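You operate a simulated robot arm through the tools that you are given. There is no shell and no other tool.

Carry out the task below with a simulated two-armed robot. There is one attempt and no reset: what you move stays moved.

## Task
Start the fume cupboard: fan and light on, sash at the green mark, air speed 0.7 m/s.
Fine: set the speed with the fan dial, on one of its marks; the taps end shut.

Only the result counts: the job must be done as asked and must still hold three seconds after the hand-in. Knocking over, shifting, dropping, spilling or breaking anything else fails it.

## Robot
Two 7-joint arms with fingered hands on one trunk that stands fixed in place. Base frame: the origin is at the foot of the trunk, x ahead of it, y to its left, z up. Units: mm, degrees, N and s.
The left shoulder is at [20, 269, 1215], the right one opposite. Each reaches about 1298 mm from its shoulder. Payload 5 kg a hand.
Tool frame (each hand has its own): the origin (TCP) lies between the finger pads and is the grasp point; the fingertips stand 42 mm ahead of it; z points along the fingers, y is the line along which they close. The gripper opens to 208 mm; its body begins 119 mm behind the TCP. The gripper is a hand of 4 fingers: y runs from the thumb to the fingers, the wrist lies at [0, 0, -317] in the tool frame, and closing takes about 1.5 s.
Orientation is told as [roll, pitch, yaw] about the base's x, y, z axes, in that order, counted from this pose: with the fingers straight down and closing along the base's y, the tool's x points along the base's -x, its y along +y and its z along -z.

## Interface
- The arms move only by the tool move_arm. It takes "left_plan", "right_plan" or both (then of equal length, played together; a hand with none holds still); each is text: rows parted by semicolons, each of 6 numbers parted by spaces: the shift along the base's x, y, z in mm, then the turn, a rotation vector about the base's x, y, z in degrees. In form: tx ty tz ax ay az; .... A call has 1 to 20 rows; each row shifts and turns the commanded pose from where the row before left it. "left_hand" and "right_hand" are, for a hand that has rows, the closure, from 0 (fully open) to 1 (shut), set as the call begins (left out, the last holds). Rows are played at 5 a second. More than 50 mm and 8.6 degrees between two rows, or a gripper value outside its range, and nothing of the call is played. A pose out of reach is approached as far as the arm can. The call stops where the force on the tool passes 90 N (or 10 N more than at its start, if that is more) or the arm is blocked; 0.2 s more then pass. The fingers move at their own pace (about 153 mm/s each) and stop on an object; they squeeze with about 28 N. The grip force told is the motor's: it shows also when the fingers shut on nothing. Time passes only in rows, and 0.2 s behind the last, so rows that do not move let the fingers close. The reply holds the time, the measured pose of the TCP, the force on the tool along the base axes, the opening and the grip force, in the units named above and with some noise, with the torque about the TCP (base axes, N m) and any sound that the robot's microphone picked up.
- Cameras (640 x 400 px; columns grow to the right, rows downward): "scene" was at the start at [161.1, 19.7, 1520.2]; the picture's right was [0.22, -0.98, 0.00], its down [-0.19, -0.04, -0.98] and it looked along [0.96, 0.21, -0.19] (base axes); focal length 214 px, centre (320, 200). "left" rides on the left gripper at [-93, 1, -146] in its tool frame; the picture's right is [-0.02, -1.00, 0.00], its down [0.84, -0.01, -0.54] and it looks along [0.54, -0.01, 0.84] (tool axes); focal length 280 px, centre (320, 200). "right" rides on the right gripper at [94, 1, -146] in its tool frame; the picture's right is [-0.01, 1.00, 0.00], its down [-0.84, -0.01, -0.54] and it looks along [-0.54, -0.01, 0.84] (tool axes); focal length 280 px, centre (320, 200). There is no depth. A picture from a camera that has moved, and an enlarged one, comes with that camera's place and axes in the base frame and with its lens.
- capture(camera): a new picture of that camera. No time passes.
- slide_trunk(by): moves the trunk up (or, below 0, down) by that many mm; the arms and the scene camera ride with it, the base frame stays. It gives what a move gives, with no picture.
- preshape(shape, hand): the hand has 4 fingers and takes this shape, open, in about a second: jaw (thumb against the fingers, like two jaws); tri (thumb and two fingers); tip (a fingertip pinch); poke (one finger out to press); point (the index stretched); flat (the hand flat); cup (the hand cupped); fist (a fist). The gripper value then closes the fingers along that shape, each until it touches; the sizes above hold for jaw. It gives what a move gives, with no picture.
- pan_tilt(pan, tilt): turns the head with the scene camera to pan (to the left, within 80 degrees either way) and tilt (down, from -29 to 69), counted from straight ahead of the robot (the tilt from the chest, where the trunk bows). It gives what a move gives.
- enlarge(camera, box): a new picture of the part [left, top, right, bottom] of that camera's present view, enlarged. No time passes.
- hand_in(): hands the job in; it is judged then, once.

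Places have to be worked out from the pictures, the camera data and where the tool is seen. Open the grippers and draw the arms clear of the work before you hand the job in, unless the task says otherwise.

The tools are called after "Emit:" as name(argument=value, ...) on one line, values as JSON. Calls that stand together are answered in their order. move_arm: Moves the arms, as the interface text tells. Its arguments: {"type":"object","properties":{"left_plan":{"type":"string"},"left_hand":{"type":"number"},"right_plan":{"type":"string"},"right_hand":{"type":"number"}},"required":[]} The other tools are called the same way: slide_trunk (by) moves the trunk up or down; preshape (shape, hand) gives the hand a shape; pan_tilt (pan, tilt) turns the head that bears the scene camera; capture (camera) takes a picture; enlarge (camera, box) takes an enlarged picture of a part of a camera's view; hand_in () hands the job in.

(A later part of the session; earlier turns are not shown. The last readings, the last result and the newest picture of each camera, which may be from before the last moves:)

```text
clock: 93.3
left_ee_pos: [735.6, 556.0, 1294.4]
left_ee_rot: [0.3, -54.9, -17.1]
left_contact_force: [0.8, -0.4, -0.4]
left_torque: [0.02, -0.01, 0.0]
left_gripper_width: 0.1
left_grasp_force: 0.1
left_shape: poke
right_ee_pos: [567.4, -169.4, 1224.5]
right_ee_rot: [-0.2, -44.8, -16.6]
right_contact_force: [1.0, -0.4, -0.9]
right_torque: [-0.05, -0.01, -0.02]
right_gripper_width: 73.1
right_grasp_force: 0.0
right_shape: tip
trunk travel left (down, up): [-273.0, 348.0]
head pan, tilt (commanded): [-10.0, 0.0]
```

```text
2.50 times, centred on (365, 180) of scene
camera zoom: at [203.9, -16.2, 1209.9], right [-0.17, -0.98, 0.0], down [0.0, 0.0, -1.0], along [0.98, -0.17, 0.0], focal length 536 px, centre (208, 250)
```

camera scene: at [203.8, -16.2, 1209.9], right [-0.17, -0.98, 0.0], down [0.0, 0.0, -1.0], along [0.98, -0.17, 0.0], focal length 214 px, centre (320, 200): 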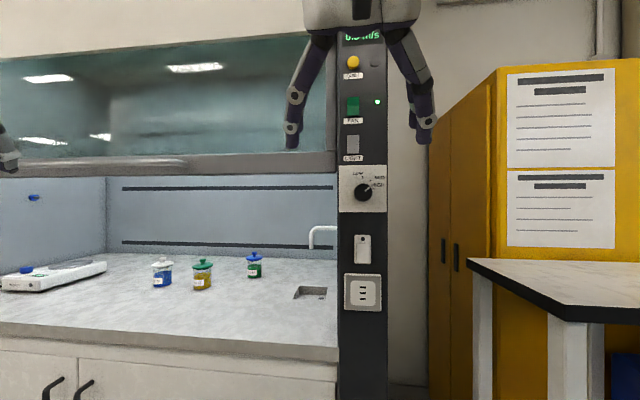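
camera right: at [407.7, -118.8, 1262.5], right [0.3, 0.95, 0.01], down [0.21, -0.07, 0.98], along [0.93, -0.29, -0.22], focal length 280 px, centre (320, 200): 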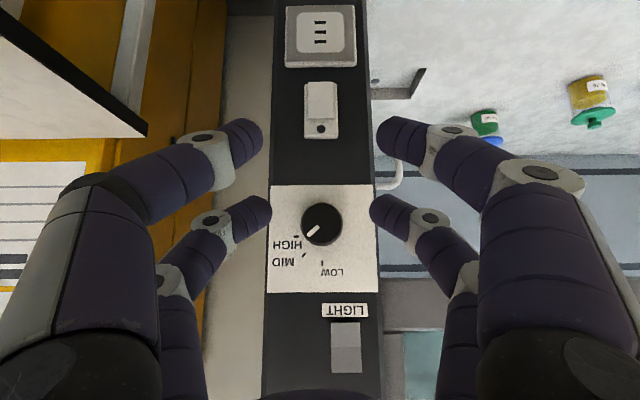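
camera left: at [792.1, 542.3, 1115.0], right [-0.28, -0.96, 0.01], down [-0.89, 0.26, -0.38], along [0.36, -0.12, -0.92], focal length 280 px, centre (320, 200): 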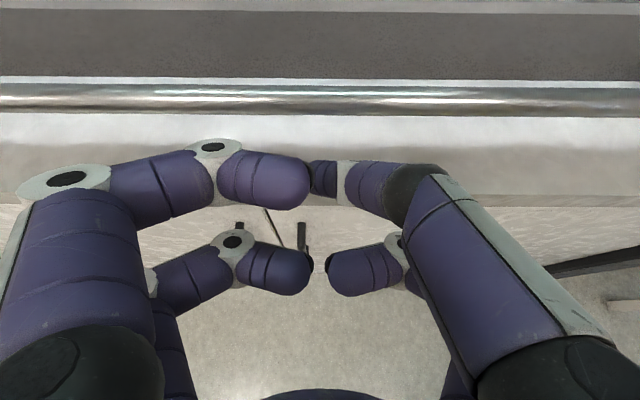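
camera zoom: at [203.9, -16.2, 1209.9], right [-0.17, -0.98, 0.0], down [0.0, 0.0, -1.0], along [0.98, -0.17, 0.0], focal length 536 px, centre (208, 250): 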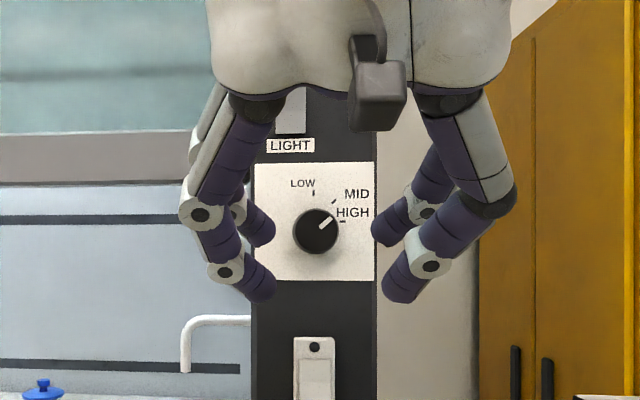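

Alignment looks right: the upper finger pair straddles the knob symmetrically at its height (z ≈ 1228). I'll lower 2 mm and advance 58 mm along the normal.

Emit:
move_arm(right_plan="9.3 -2.8 -2 0 0 0; 9.3 -2.8 0 0 0 0; 9.3 -2.8 0 0 0 0; 9.3 -2.8 0 0 0 0; 9.3 -2.8 0 0 0 0; 4.8 -1.5 0 0 0 0; 4.8 -1.5 0 0 0 0; 0 0 0 0 0 0; 0 0 0 0 0 0")

Emit:
capture(camera="right")

Emit:
enlarge(camera="scene", box=[290, 100, 440, 260])

```text
clock: 95.3
left_ee_pos: [736.6, 556.6, 1294.4]
left_ee_rot: [0.3, -55.0, -17.1]
left_contact_force: [-0.6, -0.7, -0.8]
left_torque: [-0.03, 0.0, 0.01]
left_gripper_width: 0.0
left_grasp_force: 0.0
left_shape: poke
right_ee_pos: [622.4, -185.2, 1219.6]
right_ee_rot: [0.0, -44.9, -17.1]
right_contact_force: [-0.4, -0.1, 0.2]
right_torque: [0.01, -0.03, -0.01]
right_gripper_width: 73.0
right_grasp_force: 0.1
right_shape: tip
trunk travel left (down, up): [-273.0, 348.0]
head pan, tilt (commanded): [-10.0, 0.0]
```

```text
taken
camera right: at [462.5, -135.3, 1258.9], right [0.3, 0.95, 0.01], down [0.2, -0.07, 0.98], along [0.93, -0.29, -0.22], focal length 280 px, centre (320, 200)
```

right: 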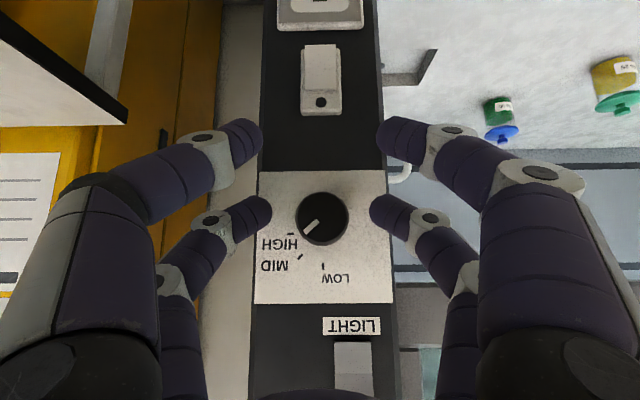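

```text
2.50 times, centred on (365, 180) of scene
camera zoom: at [203.8, -16.2, 1209.9], right [-0.17, -0.98, 0.0], down [0.0, 0.0, -1.0], along [0.98, -0.17, 0.0], focal length 536 px, centre (208, 250)
```

zoom: 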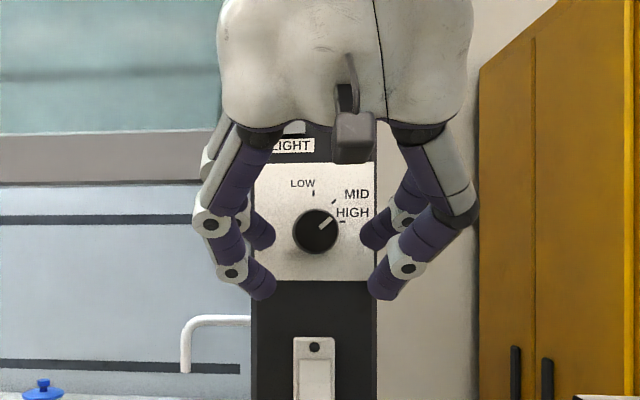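

Depth is good: the tips are about 5 mm past the knob's face. I'll advance 2 mm more and then close the fingers on the knob.

Emit:
move_arm(right_plan="1.9 -0.6 1 0 0 0; 0 0 0 0 0 0")

Emit:
move_arm(right_plan="0 0 0 0 0 0; 0 0 0 0 0 0; 0 0 0 0 0 0; 0 0 0 0 0 0; 0 0 0 0 0 0", right_hand=1.0)

Emit:
capture(camera="right")

Emit:
enlarge(camera="scene", box=[290, 100, 440, 260])

```text
clock: 95.9
left_ee_pos: [735.5, 556.2, 1294.3]
left_ee_rot: [0.4, -55.0, -17.1]
left_contact_force: [0.7, -0.3, -0.5]
left_torque: [0.03, -0.02, 0.02]
left_gripper_width: 0.0
left_grasp_force: 0.0
left_shape: poke
right_ee_pos: [625.6, -186.1, 1222.5]
right_ee_rot: [0.0, -45.0, -17.0]
right_contact_force: [0.6, 0.5, -0.3]
right_torque: [0.03, -0.02, 0.04]
right_gripper_width: 73.1
right_grasp_force: 0.1
right_shape: tip
trunk travel left (down, up): [-273.0, 348.0]
head pan, tilt (commanded): [-10.0, 0.0]
```

```text
clock: 97.1
left_ee_pos: [736.6, 556.9, 1293.5]
left_ee_rot: [0.4, -55.0, -17.1]
left_contact_force: [0.2, -0.4, -0.3]
left_torque: [0.01, -0.01, -0.05]
left_gripper_width: 0.0
left_grasp_force: 0.1
left_shape: poke
right_ee_pos: [626.4, -186.4, 1221.9]
right_ee_rot: [-0.1, -44.8, -16.9]
right_contact_force: [2.5, -1.1, -3.5]
right_torque: [0.04, 0.1, 0.02]
right_gripper_width: 2.9
right_grasp_force: 28.0
right_shape: tip
trunk travel left (down, up): [-273.0, 348.0]
head pan, tilt (commanded): [-10.0, 0.0]
```

```text
taken
camera right: at [465.3, -136.0, 1260.0], right [0.3, 0.95, 0.01], down [0.2, -0.07, 0.98], along [0.93, -0.29, -0.22], focal length 280 px, centre (320, 200)
```

right: 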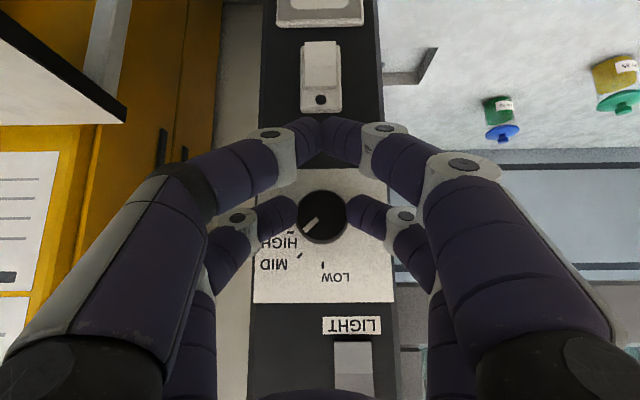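

```text
2.50 times, centred on (365, 180) of scene
camera zoom: at [204.1, -16.3, 1209.8], right [-0.17, -0.98, 0.0], down [0.0, 0.0, -1.0], along [0.98, -0.17, 0.0], focal length 536 px, centre (208, 250)
```

zoom: 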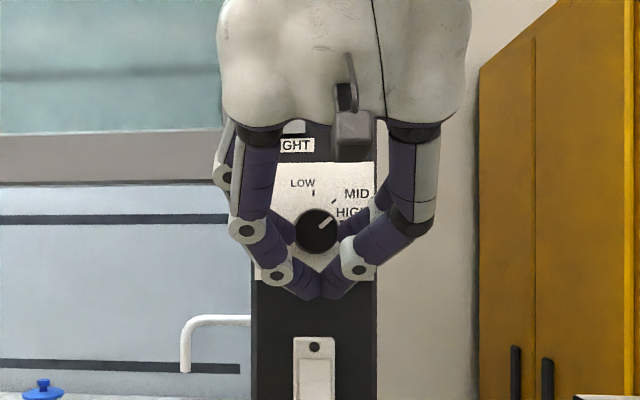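

The forward pair holds the knob on both sides. I'll turn it +20° clockwise (about the inward normal) and read the display.

Emit:
move_arm(right_plan="0.13 0.41 0 4.78 -1.46 0; 0.13 0.41 0 4.78 -1.46 0; 0.12 0.4 0.1 4.78 -1.46 0; 0.12 0.4 0.1 4.78 -1.46 0; 0 0 0 0 0 0; 0 0 0 0 0 0")

Emit:
capture(camera="scene")

Emit:
enlarge(camera="scene", box=[335, 160, 391, 216])

Emit:
enlarge(camera="scene", box=[320, 10, 410, 80])

```text
clock: 98.0
left_ee_pos: [733.2, 555.5, 1297.7]
left_ee_rot: [0.2, -55.3, -17.2]
left_contact_force: [2.0, -0.2, -1.7]
left_torque: [0.03, 0.0, 0.07]
left_gripper_width: 0.1
left_grasp_force: 0.1
left_shape: poke
right_ee_pos: [641.7, -196.3, 1260.8]
right_ee_rot: [23.1, -41.9, -31.7]
right_contact_force: [-49.1, 3.8, 8.1]
right_torque: [-0.13, -0.45, -0.61]
right_gripper_width: 1.5
right_grasp_force: 28.3
right_shape: tip
right hand out of reach, approached as far as the arm can: row 2, 3, 4
trunk travel left (down, up): [-273.0, 348.0]
head pan, tilt (commanded): [-10.0, 0.0]
stopped in row 4 (right hand): the force on the tool passed its limit at 117 N (the readings are from after the stop); the commanded pose is now the measured one
```

```text
taken
camera scene: at [200.1, -16.1, 1211.2], right [-0.18, -0.98, 0.0], down [0.0, 0.0, -1.0], along [0.98, -0.18, 0.0], focal length 214 px, centre (320, 200)
```

scene: 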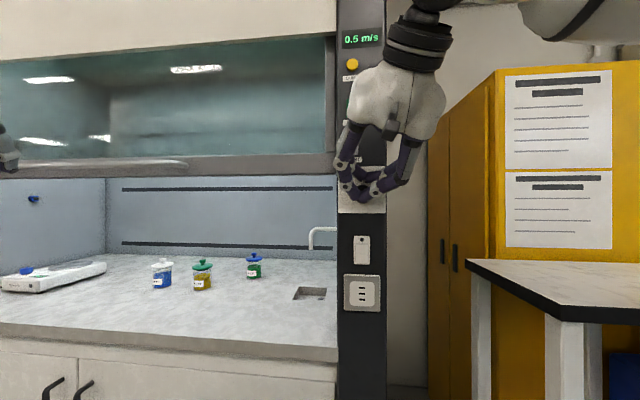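

```text
7.14 times, centred on (363, 188) of scene
camera zoom: at [200.1, -16.1, 1211.2], right [-0.18, -0.98, 0.0], down [0.0, 0.0, -1.0], along [0.98, -0.18, 0.0], focal length 1532 px, centre (13, 286)
```

zoom: 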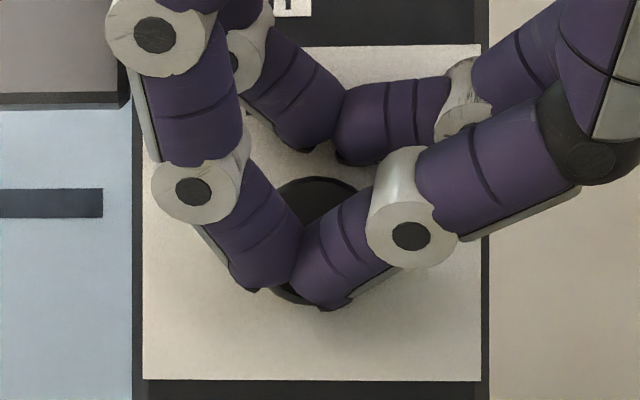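

```text
5.71 times, centred on (365, 45) of scene
camera zoom: at [200.1, -16.1, 1211.2], right [-0.18, -0.98, 0.0], down [0.0, 0.0, -1.0], along [0.98, -0.18, 0.0], focal length 1226 px, centre (63, 1086)
```

zoom: 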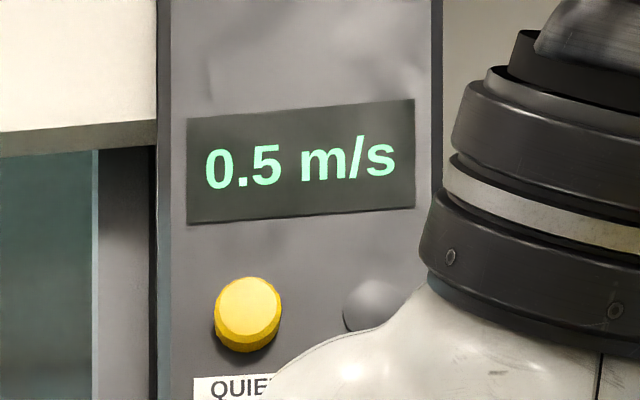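

The arm could not follow that turn at this spot (it strayed upward and pressed on the panel), so the knob wasn't turned — display still 0.5. I'll back straight off now.

Emit:
move_arm(right_plan="-4.8 1.46 0 0 0 0; -4.8 1.46 0 0 0 0; -9.56 2.92 0 0 0 0; -9.56 2.92 0 0 0 0; -9.56 2.92 0 0 0 0; -9.56 2.92 0 0 0 0; 0 0 0 0 0 0; 0 0 0 0 0 0")

Emit:
capture(camera="scene")

Emit:
enlarge(camera="scene", box=[335, 160, 391, 216])

Emit:
capture(camera="right")

```text
clock: 99.8
left_ee_pos: [735.8, 555.6, 1296.0]
left_ee_rot: [0.3, -55.0, -17.0]
left_contact_force: [0.4, -0.4, 0.2]
left_torque: [0.0, -0.04, 0.01]
left_gripper_width: 0.0
left_grasp_force: 0.0
left_shape: poke
right_ee_pos: [619.4, -195.0, 1277.4]
right_ee_rot: [22.6, -41.6, -31.1]
right_contact_force: [-0.5, 0.0, -0.3]
right_torque: [0.0, -0.03, 0.01]
right_gripper_width: 0.1
right_grasp_force: 27.8
right_shape: tip
right hand out of reach, approached as far as the arm can: row 2, 3, 4, 5, 6
trunk travel left (down, up): [-273.0, 348.0]
head pan, tilt (commanded): [-10.0, 0.0]
```

```text
taken
camera scene: at [203.8, -16.2, 1209.9], right [-0.17, -0.98, 0.0], down [0.0, 0.0, -1.0], along [0.98, -0.17, 0.0], focal length 214 px, centre (320, 200)
```

scene: 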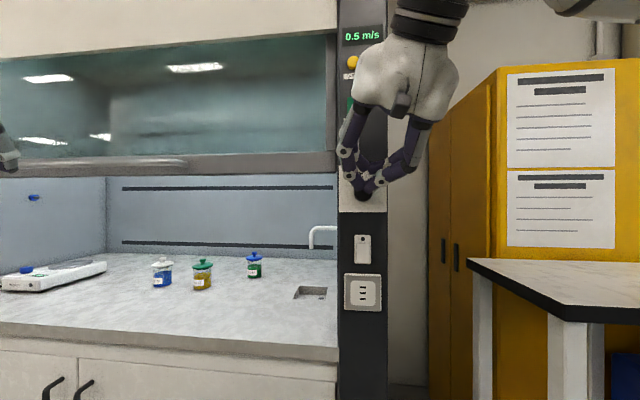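

```text
7.14 times, centred on (363, 188) of scene
camera zoom: at [203.8, -16.2, 1209.9], right [-0.17, -0.98, 0.0], down [0.0, 0.0, -1.0], along [0.98, -0.17, 0.0], focal length 1532 px, centre (13, 286)
```

zoom: 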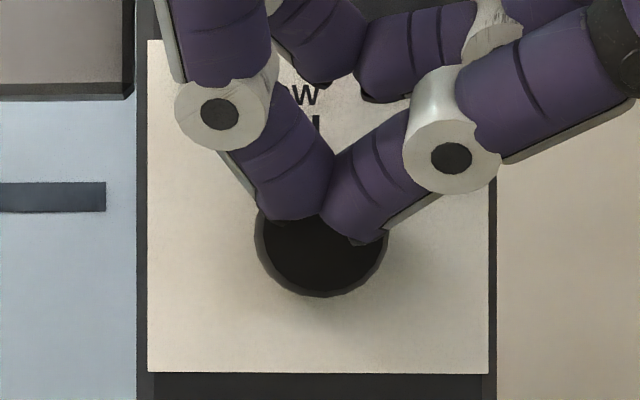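

```text
taken
camera right: at [456.8, -160.1, 1317.2], right [0.27, 0.92, 0.3], down [0.15, -0.34, 0.93], along [0.95, -0.21, -0.23], focal length 280 px, centre (320, 200)
```

right: 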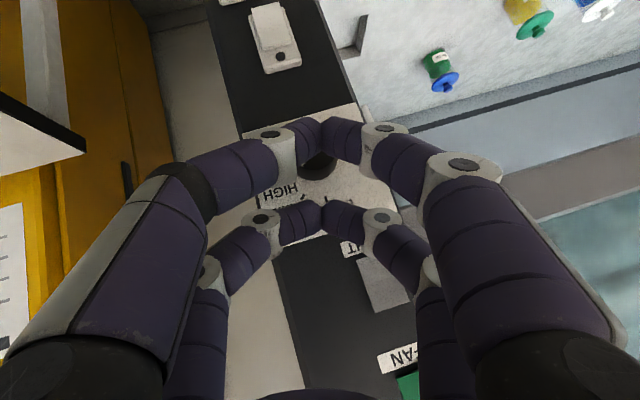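

Contact is gone. I'll move up and left while turning the hand back past upright to about -30° about the normal, to test that orientation in free space (wrist to the upper left).

Emit:
move_arm(right_plan="0 0 8 0 0 0; 0 0 8 -4.78 1.46 0; -5 5 5 -4.78 1.46 0; -5 5 5 -4.78 1.46 0; -5 5 5 -4.78 1.46 0; -5 5 5 -4.78 1.46 0; -5 5 5 -4.78 1.46 0; -5 5 5 -4.78 1.46 0; -5 5 5 -4.78 1.46 0; -5 5 0 -4.78 1.46 0; -5 5 0 -4.78 1.46 0; 0 0 0 0 0 0; 0 0 0 0 0 0", right_hand=0.65)

Emit:
capture(camera="scene")

Emit:
capture(camera="right")

```text
clock: 102.6
left_ee_pos: [735.6, 556.6, 1295.1]
left_ee_rot: [0.3, -55.0, -17.0]
left_contact_force: [-1.1, -0.3, 0.4]
left_torque: [0.02, -0.05, 0.03]
left_gripper_width: 0.0
left_grasp_force: 0.0
left_shape: poke
right_ee_pos: [577.7, -149.0, 1327.5]
right_ee_rot: [-41.7, -34.9, 11.2]
right_contact_force: [-0.3, 0.0, 0.2]
right_torque: [-0.02, -0.06, -0.04]
right_gripper_width: 72.6
right_grasp_force: 0.1
right_shape: tip
trunk travel left (down, up): [-273.0, 348.0]
head pan, tilt (commanded): [-10.0, 0.0]
```

```text
taken
camera scene: at [203.8, -16.2, 1209.9], right [-0.17, -0.98, 0.0], down [0.0, 0.0, -1.0], along [0.98, -0.17, 0.0], focal length 214 px, centre (320, 200)
```

scene: 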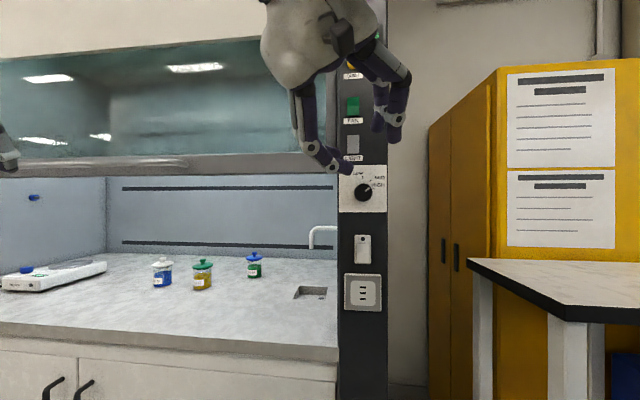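

```text
taken
camera right: at [422.5, -81.2, 1363.9], right [0.24, 0.81, -0.54], down [0.38, 0.43, 0.82], along [0.89, -0.4, -0.2], focal length 280 px, centre (320, 200)
```

right: 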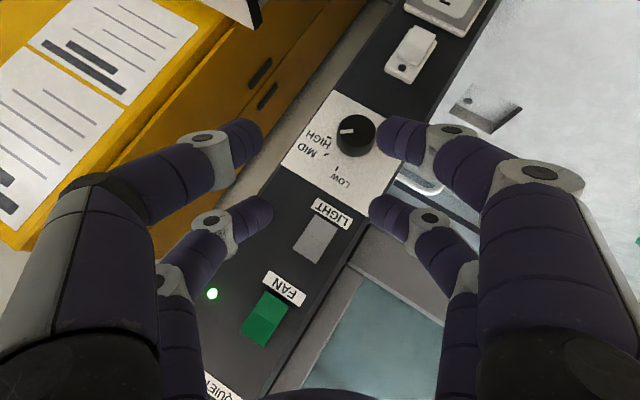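

The -32° orientation is reachable. I'll go down in front of the dial in this orientation (TCP at about n = 592, on the knob axis).

Emit:
move_arm(right_plan="-1.8 -3.6 -17 0 0 0; -1.8 -3.6 -17 0 0 0; -1.8 -3.6 -17 0 0 0; -1.8 -3.6 -17 0 0 0; -1.8 -3.7 -17 0 0 0; -1.8 -3.7 -18 0 0 0; 0 0 0 0 0 0; 0 0 0 0 0 0")

Emit:
capture(camera="right")

Emit:
enlarge(camera="scene", box=[290, 100, 440, 260])

```text
clock: 104.4
left_ee_pos: [735.6, 556.7, 1294.9]
left_ee_rot: [0.3, -55.0, -17.0]
left_contact_force: [-0.1, -0.2, -0.2]
left_torque: [0.0, -0.02, -0.02]
left_gripper_width: 0.0
left_grasp_force: 0.0
left_shape: poke
right_ee_pos: [566.1, -172.2, 1225.5]
right_ee_rot: [-41.7, -34.9, 11.1]
right_contact_force: [-0.3, 1.0, 0.7]
right_torque: [0.03, -0.03, -0.01]
right_gripper_width: 72.5
right_grasp_force: 0.1
right_shape: tip
trunk travel left (down, up): [-273.0, 348.0]
head pan, tilt (commanded): [-10.0, 0.0]
```

```text
taken
camera right: at [412.5, -103.2, 1261.1], right [0.24, 0.81, -0.54], down [0.38, 0.43, 0.82], along [0.89, -0.4, -0.2], focal length 280 px, centre (320, 200)
```

right: 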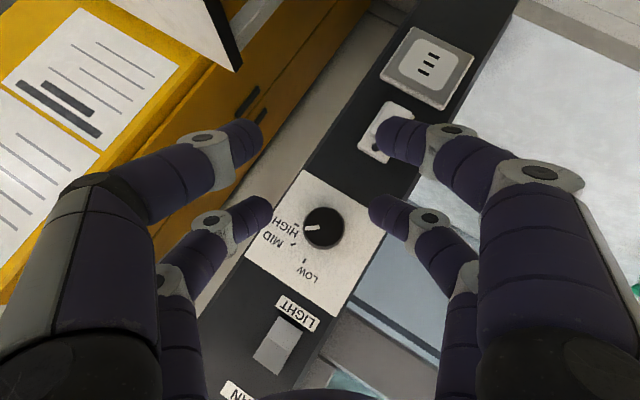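

```text
2.50 times, centred on (365, 180) of scene
camera zoom: at [203.8, -16.1, 1209.9], right [-0.17, -0.98, 0.0], down [0.0, 0.0, -1.0], along [0.98, -0.17, 0.0], focal length 536 px, centre (208, 250)
```

zoom: 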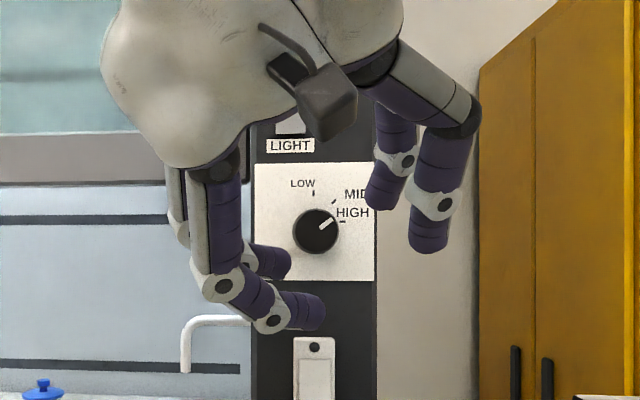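

The forward pair again straddles the knob symmetrically. I'll advance 60 mm along the normal and grip the knob.

Emit:
move_arm(right_plan="9.9 -1.5 0 0 0 0; 9.56 -2.92 0 0 0 0; 9.56 -2.92 0 0 0 0; 9.56 -2.92 0 0 0 0; 9.56 -2.92 0 0 0 0; 4.8 -1.46 0 0 0 0; 4.8 -1.46 0 0 0 0; 0 0 0 0 0 0; 0 0 0 0 0 0")

Emit:
capture(camera="right")

Emit:
enlarge(camera="scene", box=[335, 160, 391, 216])

```text
clock: 106.4
left_ee_pos: [736.1, 556.5, 1295.7]
left_ee_rot: [0.3, -55.0, -16.9]
left_contact_force: [-0.9, 0.7, -0.2]
left_torque: [0.04, 0.02, -0.04]
left_gripper_width: 0.0
left_grasp_force: 0.0
left_shape: poke
right_ee_pos: [625.1, -188.5, 1225.1]
right_ee_rot: [-41.7, -35.2, 11.2]
right_contact_force: [0.1, 0.0, 0.2]
right_torque: [0.0, -0.02, 0.0]
right_gripper_width: 72.6
right_grasp_force: 0.0
right_shape: tip
trunk travel left (down, up): [-273.0, 348.0]
head pan, tilt (commanded): [-10.0, 0.0]
```

```text
taken
camera right: at [469.5, -119.9, 1260.4], right [0.24, 0.81, -0.54], down [0.38, 0.43, 0.82], along [0.89, -0.4, -0.2], focal length 280 px, centre (320, 200)
```

right: 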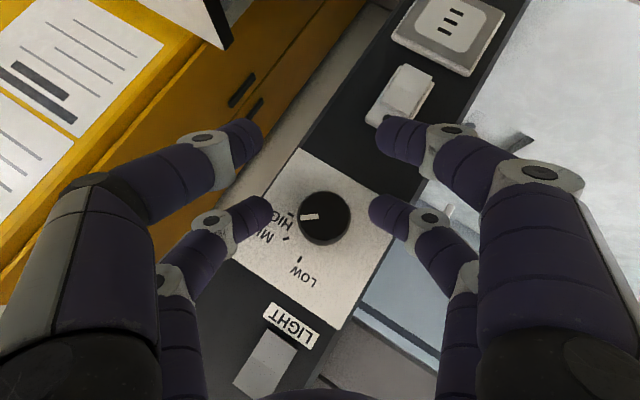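

```text
7.14 times, centred on (363, 188) of scene
camera zoom: at [203.8, -16.2, 1209.9], right [-0.17, -0.98, 0.0], down [0.0, 0.0, -1.0], along [0.98, -0.17, 0.0], focal length 1532 px, centre (13, 286)
```

zoom: 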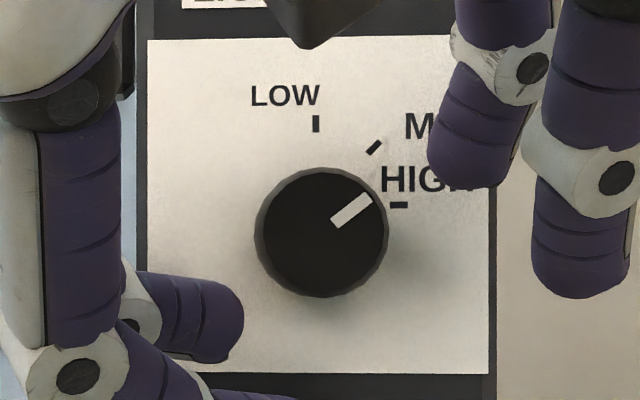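

The pointer stands near 54° now and the tips bracket the knob as in the first grip. I'll close the fingers on it.

Emit:
move_arm(right_plan="0 0 0 0 0 0; 0 0 0 0 0 0; 0 0 0 0 0 0; 0 0 0 0 0 0; 0 0 0 0 0 0", right_hand=1.0)

Emit:
capture(camera="right")

Emit:
enlarge(camera="scene", box=[335, 160, 391, 216])

```text
clock: 107.6
left_ee_pos: [735.5, 556.2, 1294.8]
left_ee_rot: [0.4, -55.0, -17.0]
left_contact_force: [0.1, 0.0, 0.0]
left_torque: [0.02, 0.01, 0.02]
left_gripper_width: 0.0
left_grasp_force: 0.0
left_shape: poke
right_ee_pos: [624.3, -188.4, 1224.0]
right_ee_rot: [-41.7, -34.9, 11.1]
right_contact_force: [1.7, -1.6, -2.9]
right_torque: [0.03, 0.1, -0.13]
right_gripper_width: 3.7
right_grasp_force: 28.2
right_shape: tip
trunk travel left (down, up): [-273.0, 348.0]
head pan, tilt (commanded): [-10.0, 0.0]
```

```text
taken
camera right: at [469.8, -120.2, 1260.1], right [0.24, 0.81, -0.54], down [0.38, 0.43, 0.82], along [0.89, -0.4, -0.2], focal length 280 px, centre (320, 200)
```

right: 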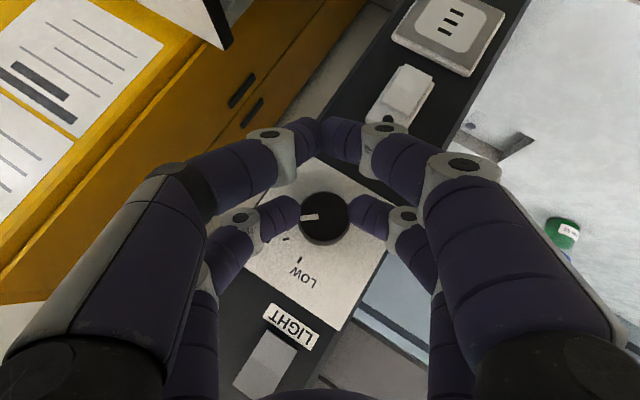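

```text
7.14 times, centred on (363, 188) of scene
camera zoom: at [204.0, -16.4, 1209.9], right [-0.17, -0.98, 0.0], down [0.0, 0.0, -1.0], along [0.98, -0.17, 0.0], focal length 1532 px, centre (13, 286)
```

zoom: 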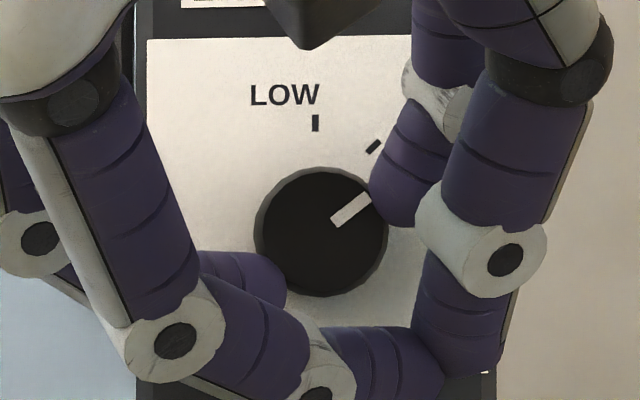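

The forward pair holds the knob firmly. I'll turn it +10° first and check both the reach and the display.

Emit:
move_arm(right_plan="0.05 0.15 -0.1 2.39 -0.73 0; 0.05 0.15 -0.1 2.39 -0.73 0; 0.05 0.15 -0.1 2.39 -0.73 0; 0.05 0.15 -0.1 2.39 -0.73 0; 0 0 0 0 0 0")

Emit:
enlarge(camera="scene", box=[335, 160, 391, 216])

Emit:
enlarge(camera="scene", box=[320, 10, 410, 80])

Emit:
capture(camera="right")

```text
clock: 108.8
left_ee_pos: [735.2, 556.0, 1296.2]
left_ee_rot: [0.3, -54.9, -17.1]
left_contact_force: [0.3, 0.2, -0.2]
left_torque: [-0.01, 0.02, 0.04]
left_gripper_width: 0.0
left_grasp_force: 0.0
left_shape: poke
right_ee_pos: [625.2, -188.2, 1224.1]
right_ee_rot: [-30.2, -39.1, 4.2]
right_contact_force: [-6.6, -3.5, -13.9]
right_torque: [0.1, 0.54, -0.23]
right_gripper_width: 3.8
right_grasp_force: 28.2
right_shape: tip
trunk travel left (down, up): [-273.0, 348.0]
head pan, tilt (commanded): [-10.0, 0.0]
```

```text
7.14 times, centred on (363, 188) of scene
camera zoom: at [203.8, -16.8, 1209.9], right [-0.17, -0.98, 0.0], down [0.0, 0.0, -1.0], along [0.98, -0.17, 0.0], focal length 1532 px, centre (13, 286)
```

zoom: 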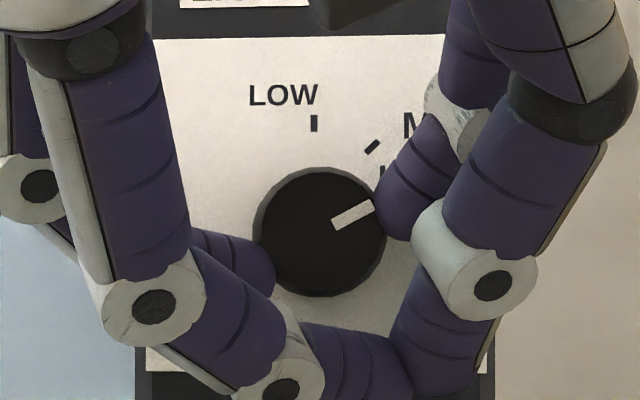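

```text
5.71 times, centred on (365, 45) of scene
camera zoom: at [203.8, -16.8, 1209.9], right [-0.17, -0.98, 0.0], down [0.0, 0.0, -1.0], along [0.98, -0.17, 0.0], focal length 1226 px, centre (63, 1086)
```

zoom: 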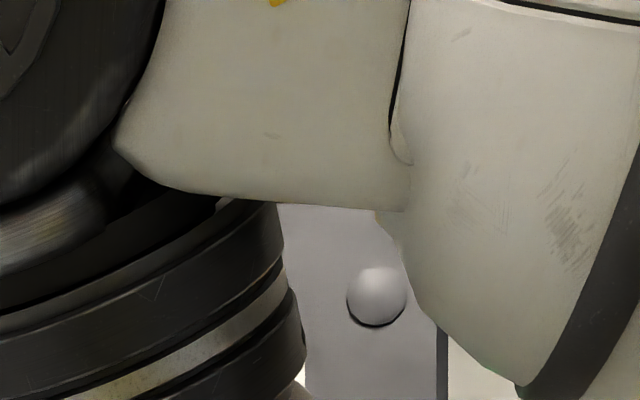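

```text
taken
camera right: at [468.3, -126.1, 1263.0], right [0.26, 0.89, -0.38], down [0.34, 0.29, 0.9], along [0.9, -0.37, -0.22], focal length 280 px, centre (320, 200)
```

right: 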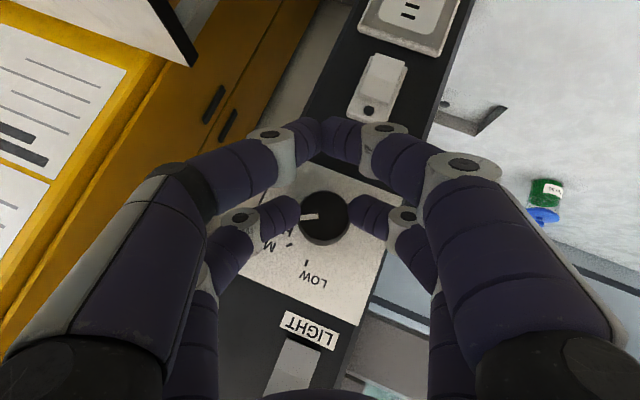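

The knob follows the hand: pointer now about 64°. I'll turn a further 7° to aim at the HIGH tick as seen from the knob's centre, then check the picture.

Emit:
move_arm(right_plan="0.05 0.15 -0.1 2.23 -0.68 0; 0.05 0.15 -0.1 2.23 -0.68 0; 0.05 0.15 -0.1 2.23 -0.68 0; 0 0 0 0 0 0; 0 0 0 0 0 0")

Emit:
enlarge(camera="scene", box=[335, 160, 391, 216])

Emit:
capture(camera="scene")

Emit:
enlarge(camera="right", box=[240, 160, 400, 300])

```text
clock: 110.0
left_ee_pos: [736.5, 556.1, 1295.0]
left_ee_rot: [0.3, -55.0, -17.2]
left_contact_force: [0.5, 0.3, -0.6]
left_torque: [-0.03, 0.02, -0.01]
left_gripper_width: 0.1
left_grasp_force: 0.0
left_shape: poke
right_ee_pos: [624.9, -188.2, 1223.7]
right_ee_rot: [-21.6, -41.4, -1.4]
right_contact_force: [-14.0, -3.8, -25.2]
right_torque: [0.23, 0.97, -0.33]
right_gripper_width: 3.6
right_grasp_force: 28.3
right_shape: tip
trunk travel left (down, up): [-273.0, 348.0]
head pan, tilt (commanded): [-10.0, 0.0]
```

```text
7.14 times, centred on (363, 188) of scene
camera zoom: at [203.8, -16.8, 1209.8], right [-0.17, -0.98, 0.0], down [0.0, 0.0, -1.0], along [0.98, -0.17, 0.0], focal length 1532 px, centre (13, 286)
```

zoom: 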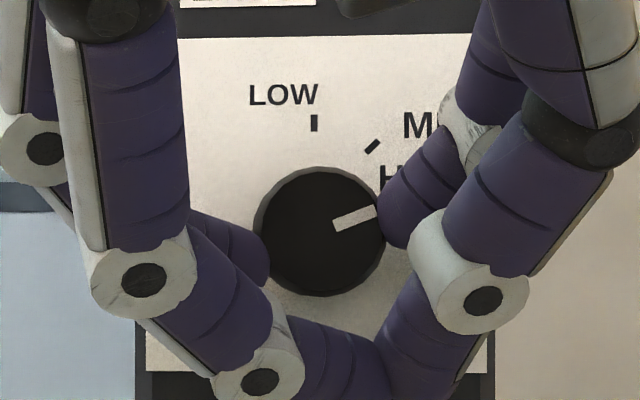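

```text
taken
camera scene: at [203.8, -16.8, 1209.8], right [-0.17, -0.98, 0.0], down [0.0, 0.0, -1.0], along [0.98, -0.17, 0.0], focal length 214 px, centre (320, 200)
```

scene: 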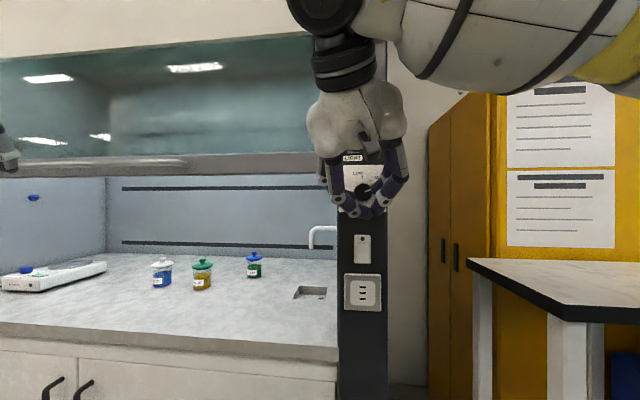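

```text
2.86 times, centred on (320, 230) of right
camera zoom: at [467.2, -130.4, 1264.6], right [0.28, 0.92, -0.27], down [0.3, 0.18, 0.94], along [0.91, -0.34, -0.23], focal length 801 px, centre (320, 114)
```

zoom: 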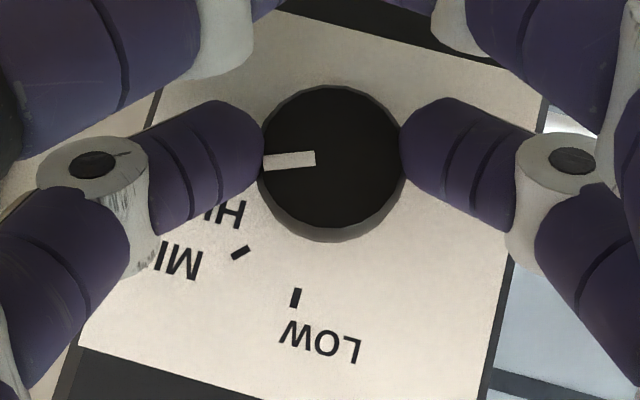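

The pointer is at about 71°, aimed at the HIGH tick. The arm hides the display, so I'll open the fingers, draw back and look.

Emit:
move_arm(right_plan="0 0 0 0 0 0; 0 0 0 0 0 0; 0 0 0 0 0 0; 0 0 0 0 0 0; 0 0 0 0 0 0", right_hand=0.6)

Emit:
enlarge(camera="scene", box=[335, 160, 391, 216])

Emit:
move_arm(right_plan="-9.56 2.92 0 0 0 0; -9.56 2.92 0 0 0 0; -9.56 2.92 0 0 0 0; -9.56 2.92 0 0 0 0; -9.56 2.92 0 0 0 0; -9.56 2.92 0 0 0 0; 0 0 0 0 0 0; 0 0 0 0 0 0")

Emit:
capture(camera="scene")

Emit:
enlarge(camera="scene", box=[335, 160, 391, 216])

```text
clock: 111.2
left_ee_pos: [735.7, 556.0, 1296.4]
left_ee_rot: [0.4, -55.0, -17.1]
left_contact_force: [0.5, 0.4, -0.1]
left_torque: [0.04, -0.03, 0.02]
left_gripper_width: 0.0
left_grasp_force: 0.1
left_shape: poke
right_ee_pos: [624.2, -187.6, 1224.1]
right_ee_rot: [-21.6, -41.4, -1.4]
right_contact_force: [0.1, -0.4, -0.1]
right_torque: [0.0, 0.01, 0.0]
right_gripper_width: 82.9
right_grasp_force: 0.1
right_shape: tip
trunk travel left (down, up): [-273.0, 348.0]
head pan, tilt (commanded): [-10.0, 0.0]
```

```text
7.14 times, centred on (363, 188) of scene
camera zoom: at [203.7, -16.3, 1210.0], right [-0.17, -0.98, 0.0], down [0.0, 0.0, -1.0], along [0.98, -0.17, 0.0], focal length 1532 px, centre (13, 286)
```

zoom: 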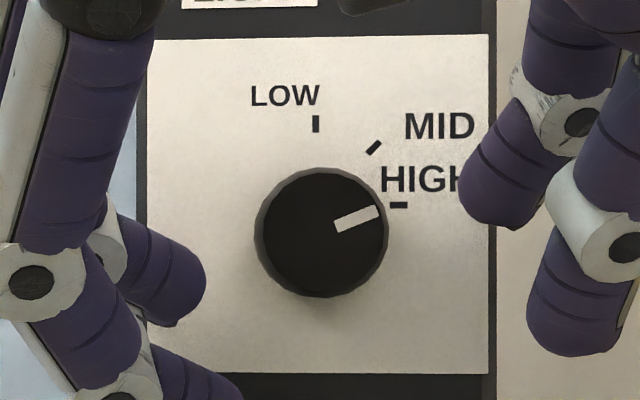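

```text
clock: 113.0
left_ee_pos: [736.0, 557.8, 1295.8]
left_ee_rot: [0.3, -54.9, -17.0]
left_contact_force: [0.7, -0.2, -0.4]
left_torque: [0.01, 0.0, 0.01]
left_gripper_width: 0.1
left_grasp_force: 0.1
left_shape: poke
right_ee_pos: [566.7, -169.8, 1225.4]
right_ee_rot: [-21.6, -41.3, -1.4]
right_contact_force: [-0.1, -0.1, 0.8]
right_torque: [0.0, -0.02, 0.0]
right_gripper_width: 82.6
right_grasp_force: 0.0
right_shape: tip
trunk travel left (down, up): [-273.0, 348.0]
head pan, tilt (commanded): [-10.0, 0.0]
```

```text
taken
camera scene: at [203.8, -16.3, 1209.9], right [-0.17, -0.98, 0.0], down [0.0, 0.0, -1.0], along [0.98, -0.17, 0.0], focal length 214 px, centre (320, 200)
```

scene: 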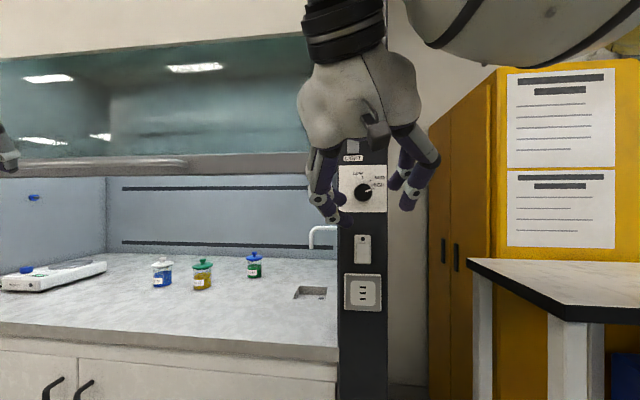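

```text
7.14 times, centred on (363, 188) of scene
camera zoom: at [203.8, -16.3, 1209.9], right [-0.17, -0.98, 0.0], down [0.0, 0.0, -1.0], along [0.98, -0.17, 0.0], focal length 1532 px, centre (13, 286)
```

zoom: 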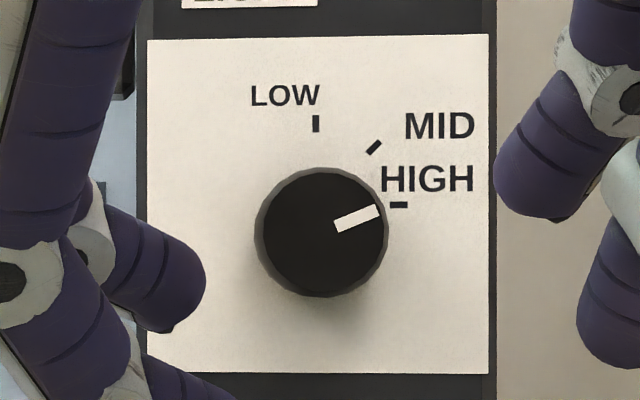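

The pointer's line runs right through the HIGH tick. I'll raise the right hand so that its own camera can see the display.

Emit:
move_arm(right_plan="-2 4 20 0 0 0; -2 4 20 0 0 0; -2 4 20 0 0 0; -2 4 20 0 0 0; 0 4 20 0 0 0; 0 4 20 0 0 0; 0 0 20 0 0 0; 0 0 20 0 0 0; 0 0 20 0 0 0; 0 0 20 0 0 0; 0 0 20 0 0 0; 0 0 0 0 0 0; 0 0 0 0 0 0")

Emit:
capture(camera="right")

Emit:
capture(camera="scene")

```text
clock: 115.8
left_ee_pos: [735.2, 557.2, 1295.5]
left_ee_rot: [0.3, -55.0, -17.0]
left_contact_force: [1.1, -0.4, 0.7]
left_torque: [0.01, 0.0, 0.0]
left_gripper_width: 0.2
left_grasp_force: 0.0
left_shape: poke
right_ee_pos: [570.6, -145.8, 1438.9]
right_ee_rot: [-21.4, -41.6, -1.2]
right_contact_force: [0.3, -0.5, -0.7]
right_torque: [0.0, -0.02, 0.02]
right_gripper_width: 83.1
right_grasp_force: 0.0
right_shape: tip
right hand out of reach, approached as far as the arm can: row 10, 11
trunk travel left (down, up): [-273.0, 348.0]
head pan, tilt (commanded): [-10.0, 0.0]
```

```text
taken
camera right: at [413.4, -88.0, 1477.5], right [0.27, 0.93, -0.26], down [0.3, 0.18, 0.94], along [0.91, -0.34, -0.23], focal length 280 px, centre (320, 200)
```

right: 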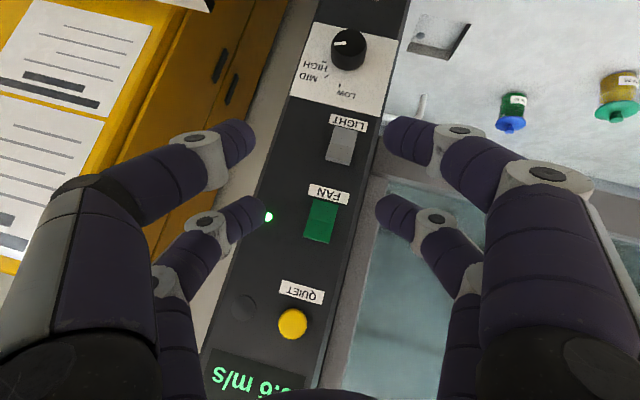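

```text
taken
camera scene: at [203.7, -16.2, 1210.0], right [-0.17, -0.98, 0.0], down [0.0, 0.0, -1.0], along [0.98, -0.17, 0.0], focal length 214 px, centre (320, 200)
```

scene: 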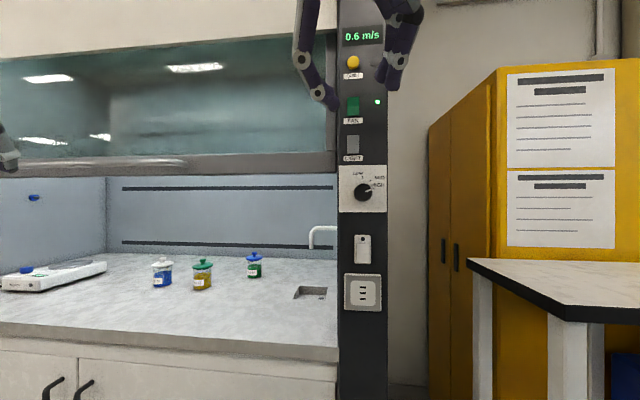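

The display now reads 0.6 m/s at 70°, versus 0.5 near 50°, so 0.7 corresponds to about 90° — the HIGH tick's horizontal direction. I'll turn the hand back about 12° and go down to the dial for another grip.

Emit:
move_arm(right_plan="-0.5 -2 -20 -3.82 1.17 0; -0.5 -2 -20 -3.82 1.17 0; -0.5 -2 -20 -3.82 1.17 0; -0.5 -3 -20 0 0 0; -0.5 -3 -20 0 0 0; -0.5 -3 -20 0 0 0; -0.5 -3 -20 0 0 0; -0.5 -3 -20 0 0 0; 0 -3 -20 0 0 0; 0 0 -20 0 0 0; 0 0 -15 0 0 0; 0 0 0 0 0 0; 0 0 0 0 0 0")

Emit:
capture(camera="right")

Emit:
enlarge(camera="scene", box=[290, 100, 440, 260])

```text
clock: 118.6
left_ee_pos: [735.3, 557.3, 1295.6]
left_ee_rot: [0.2, -55.1, -16.9]
left_contact_force: [0.6, -0.5, -0.2]
left_torque: [0.01, 0.01, 0.0]
left_gripper_width: 0.0
left_grasp_force: 0.1
left_shape: poke
right_ee_pos: [573.0, -171.5, 1219.2]
right_ee_rot: [-36.1, -37.3, 7.9]
right_contact_force: [0.0, 0.1, 0.7]
right_torque: [0.01, 0.01, 0.01]
right_gripper_width: 83.1
right_grasp_force: 0.0
right_shape: tip
right hand out of reach, approached as far as the arm can: row 1, 3
trunk travel left (down, up): [-273.0, 348.0]
head pan, tilt (commanded): [-10.0, 0.0]
```

```text
taken
camera right: at [418.9, -105.3, 1256.1], right [0.25, 0.85, -0.46], down [0.36, 0.36, 0.86], along [0.9, -0.38, -0.21], focal length 280 px, centre (320, 200)
```

right: 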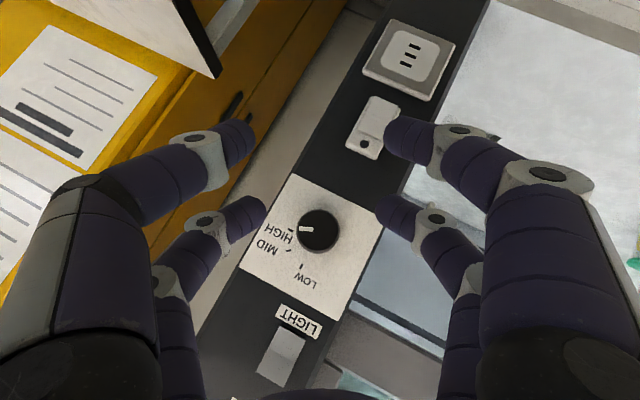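

```text
2.50 times, centred on (365, 180) of scene
camera zoom: at [203.8, -16.2, 1210.0], right [-0.17, -0.98, 0.0], down [0.0, 0.0, -1.0], along [0.98, -0.17, 0.0], focal length 536 px, centre (208, 250)
```

zoom: 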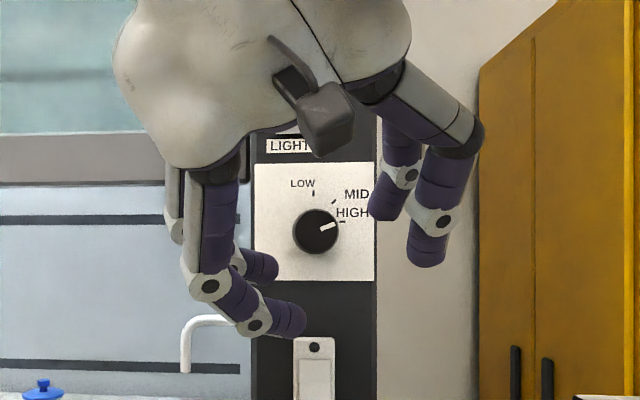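

The knob is centred between the forward tips once I raise 4 mm. I'll do so, advance 55 mm and grip.

Emit:
move_arm(right_plan="9.56 -2.92 4 0 0 0; 9.56 -2.92 0 0 0 0; 9.56 -2.92 0 0 0 0; 9.56 -2.92 0 0 0 0; 9.56 -2.92 0 0 0 0; 4.8 -1.46 0 0 0 0; 0 0 0 0 0 0; 0 0 0 0 0 0")

Emit:
capture(camera="right")

Emit:
move_arm(right_plan="0 0 0 0 0 0; 0 0 0 0 0 0; 0 0 0 0 0 0; 0 0 0 0 0 0; 0 0 0 0 0 0", right_hand=1.0)

Emit:
capture(camera="right")

Emit:
enlarge(camera="scene", box=[335, 160, 391, 216])

```text
clock: 120.4
left_ee_pos: [737.0, 556.6, 1295.0]
left_ee_rot: [0.2, -55.0, -17.0]
left_contact_force: [0.0, -0.3, -0.8]
left_torque: [0.04, 0.03, -0.02]
left_gripper_width: 0.0
left_grasp_force: 0.1
left_shape: poke
right_ee_pos: [625.0, -185.8, 1223.5]
right_ee_rot: [-36.1, -37.3, 7.8]
right_contact_force: [-0.9, 0.3, -1.1]
right_torque: [0.01, 0.01, 0.01]
right_gripper_width: 83.0
right_grasp_force: 0.1
right_shape: tip
trunk travel left (down, up): [-273.0, 348.0]
head pan, tilt (commanded): [-10.0, 0.0]
```

```text
taken
camera right: at [470.9, -120.2, 1261.3], right [0.25, 0.85, -0.46], down [0.36, 0.36, 0.86], along [0.9, -0.38, -0.21], focal length 280 px, centre (320, 200)
```

right: 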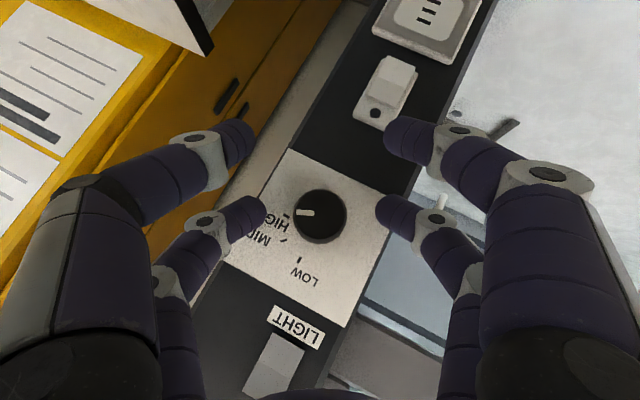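

```text
clock: 121.6
left_ee_pos: [736.1, 556.7, 1295.5]
left_ee_rot: [0.3, -54.9, -17.1]
left_contact_force: [-1.4, 1.1, 0.1]
left_torque: [-0.01, -0.02, -0.01]
left_gripper_width: 0.0
left_grasp_force: 0.1
left_shape: poke
right_ee_pos: [625.0, -186.1, 1222.5]
right_ee_rot: [-36.0, -37.2, 8.0]
right_contact_force: [1.4, -1.8, -2.7]
right_torque: [0.02, 0.1, -0.07]
right_gripper_width: 3.2
right_grasp_force: 27.8
right_shape: tip
trunk travel left (down, up): [-273.0, 348.0]
head pan, tilt (commanded): [-10.0, 0.0]
```

```text
taken
camera right: at [471.1, -120.4, 1261.0], right [0.25, 0.85, -0.46], down [0.36, 0.36, 0.86], along [0.9, -0.38, -0.21], focal length 280 px, centre (320, 200)
```

right: 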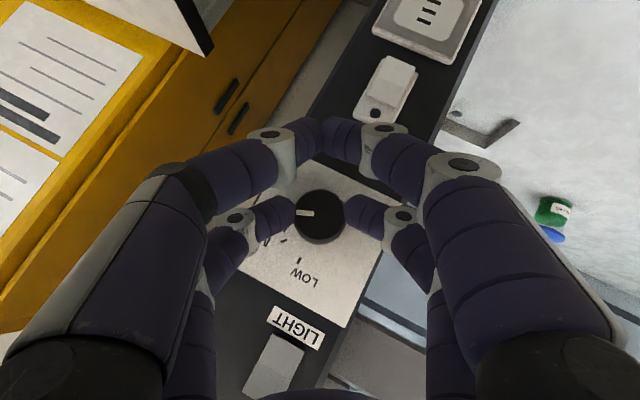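

```text
7.14 times, centred on (363, 188) of scene
camera zoom: at [204.0, -16.4, 1209.9], right [-0.17, -0.98, 0.0], down [0.0, 0.0, -1.0], along [0.98, -0.17, 0.0], focal length 1532 px, centre (13, 286)
```

zoom: 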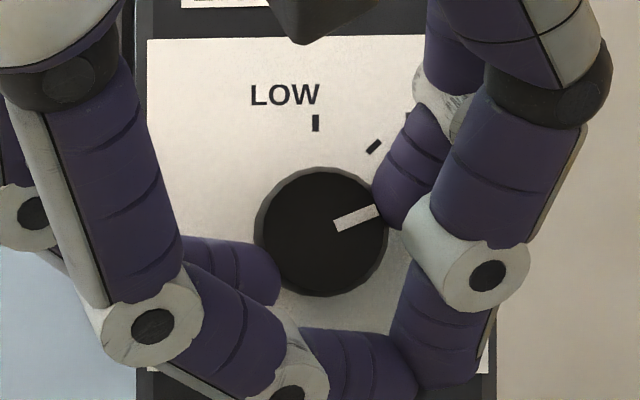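

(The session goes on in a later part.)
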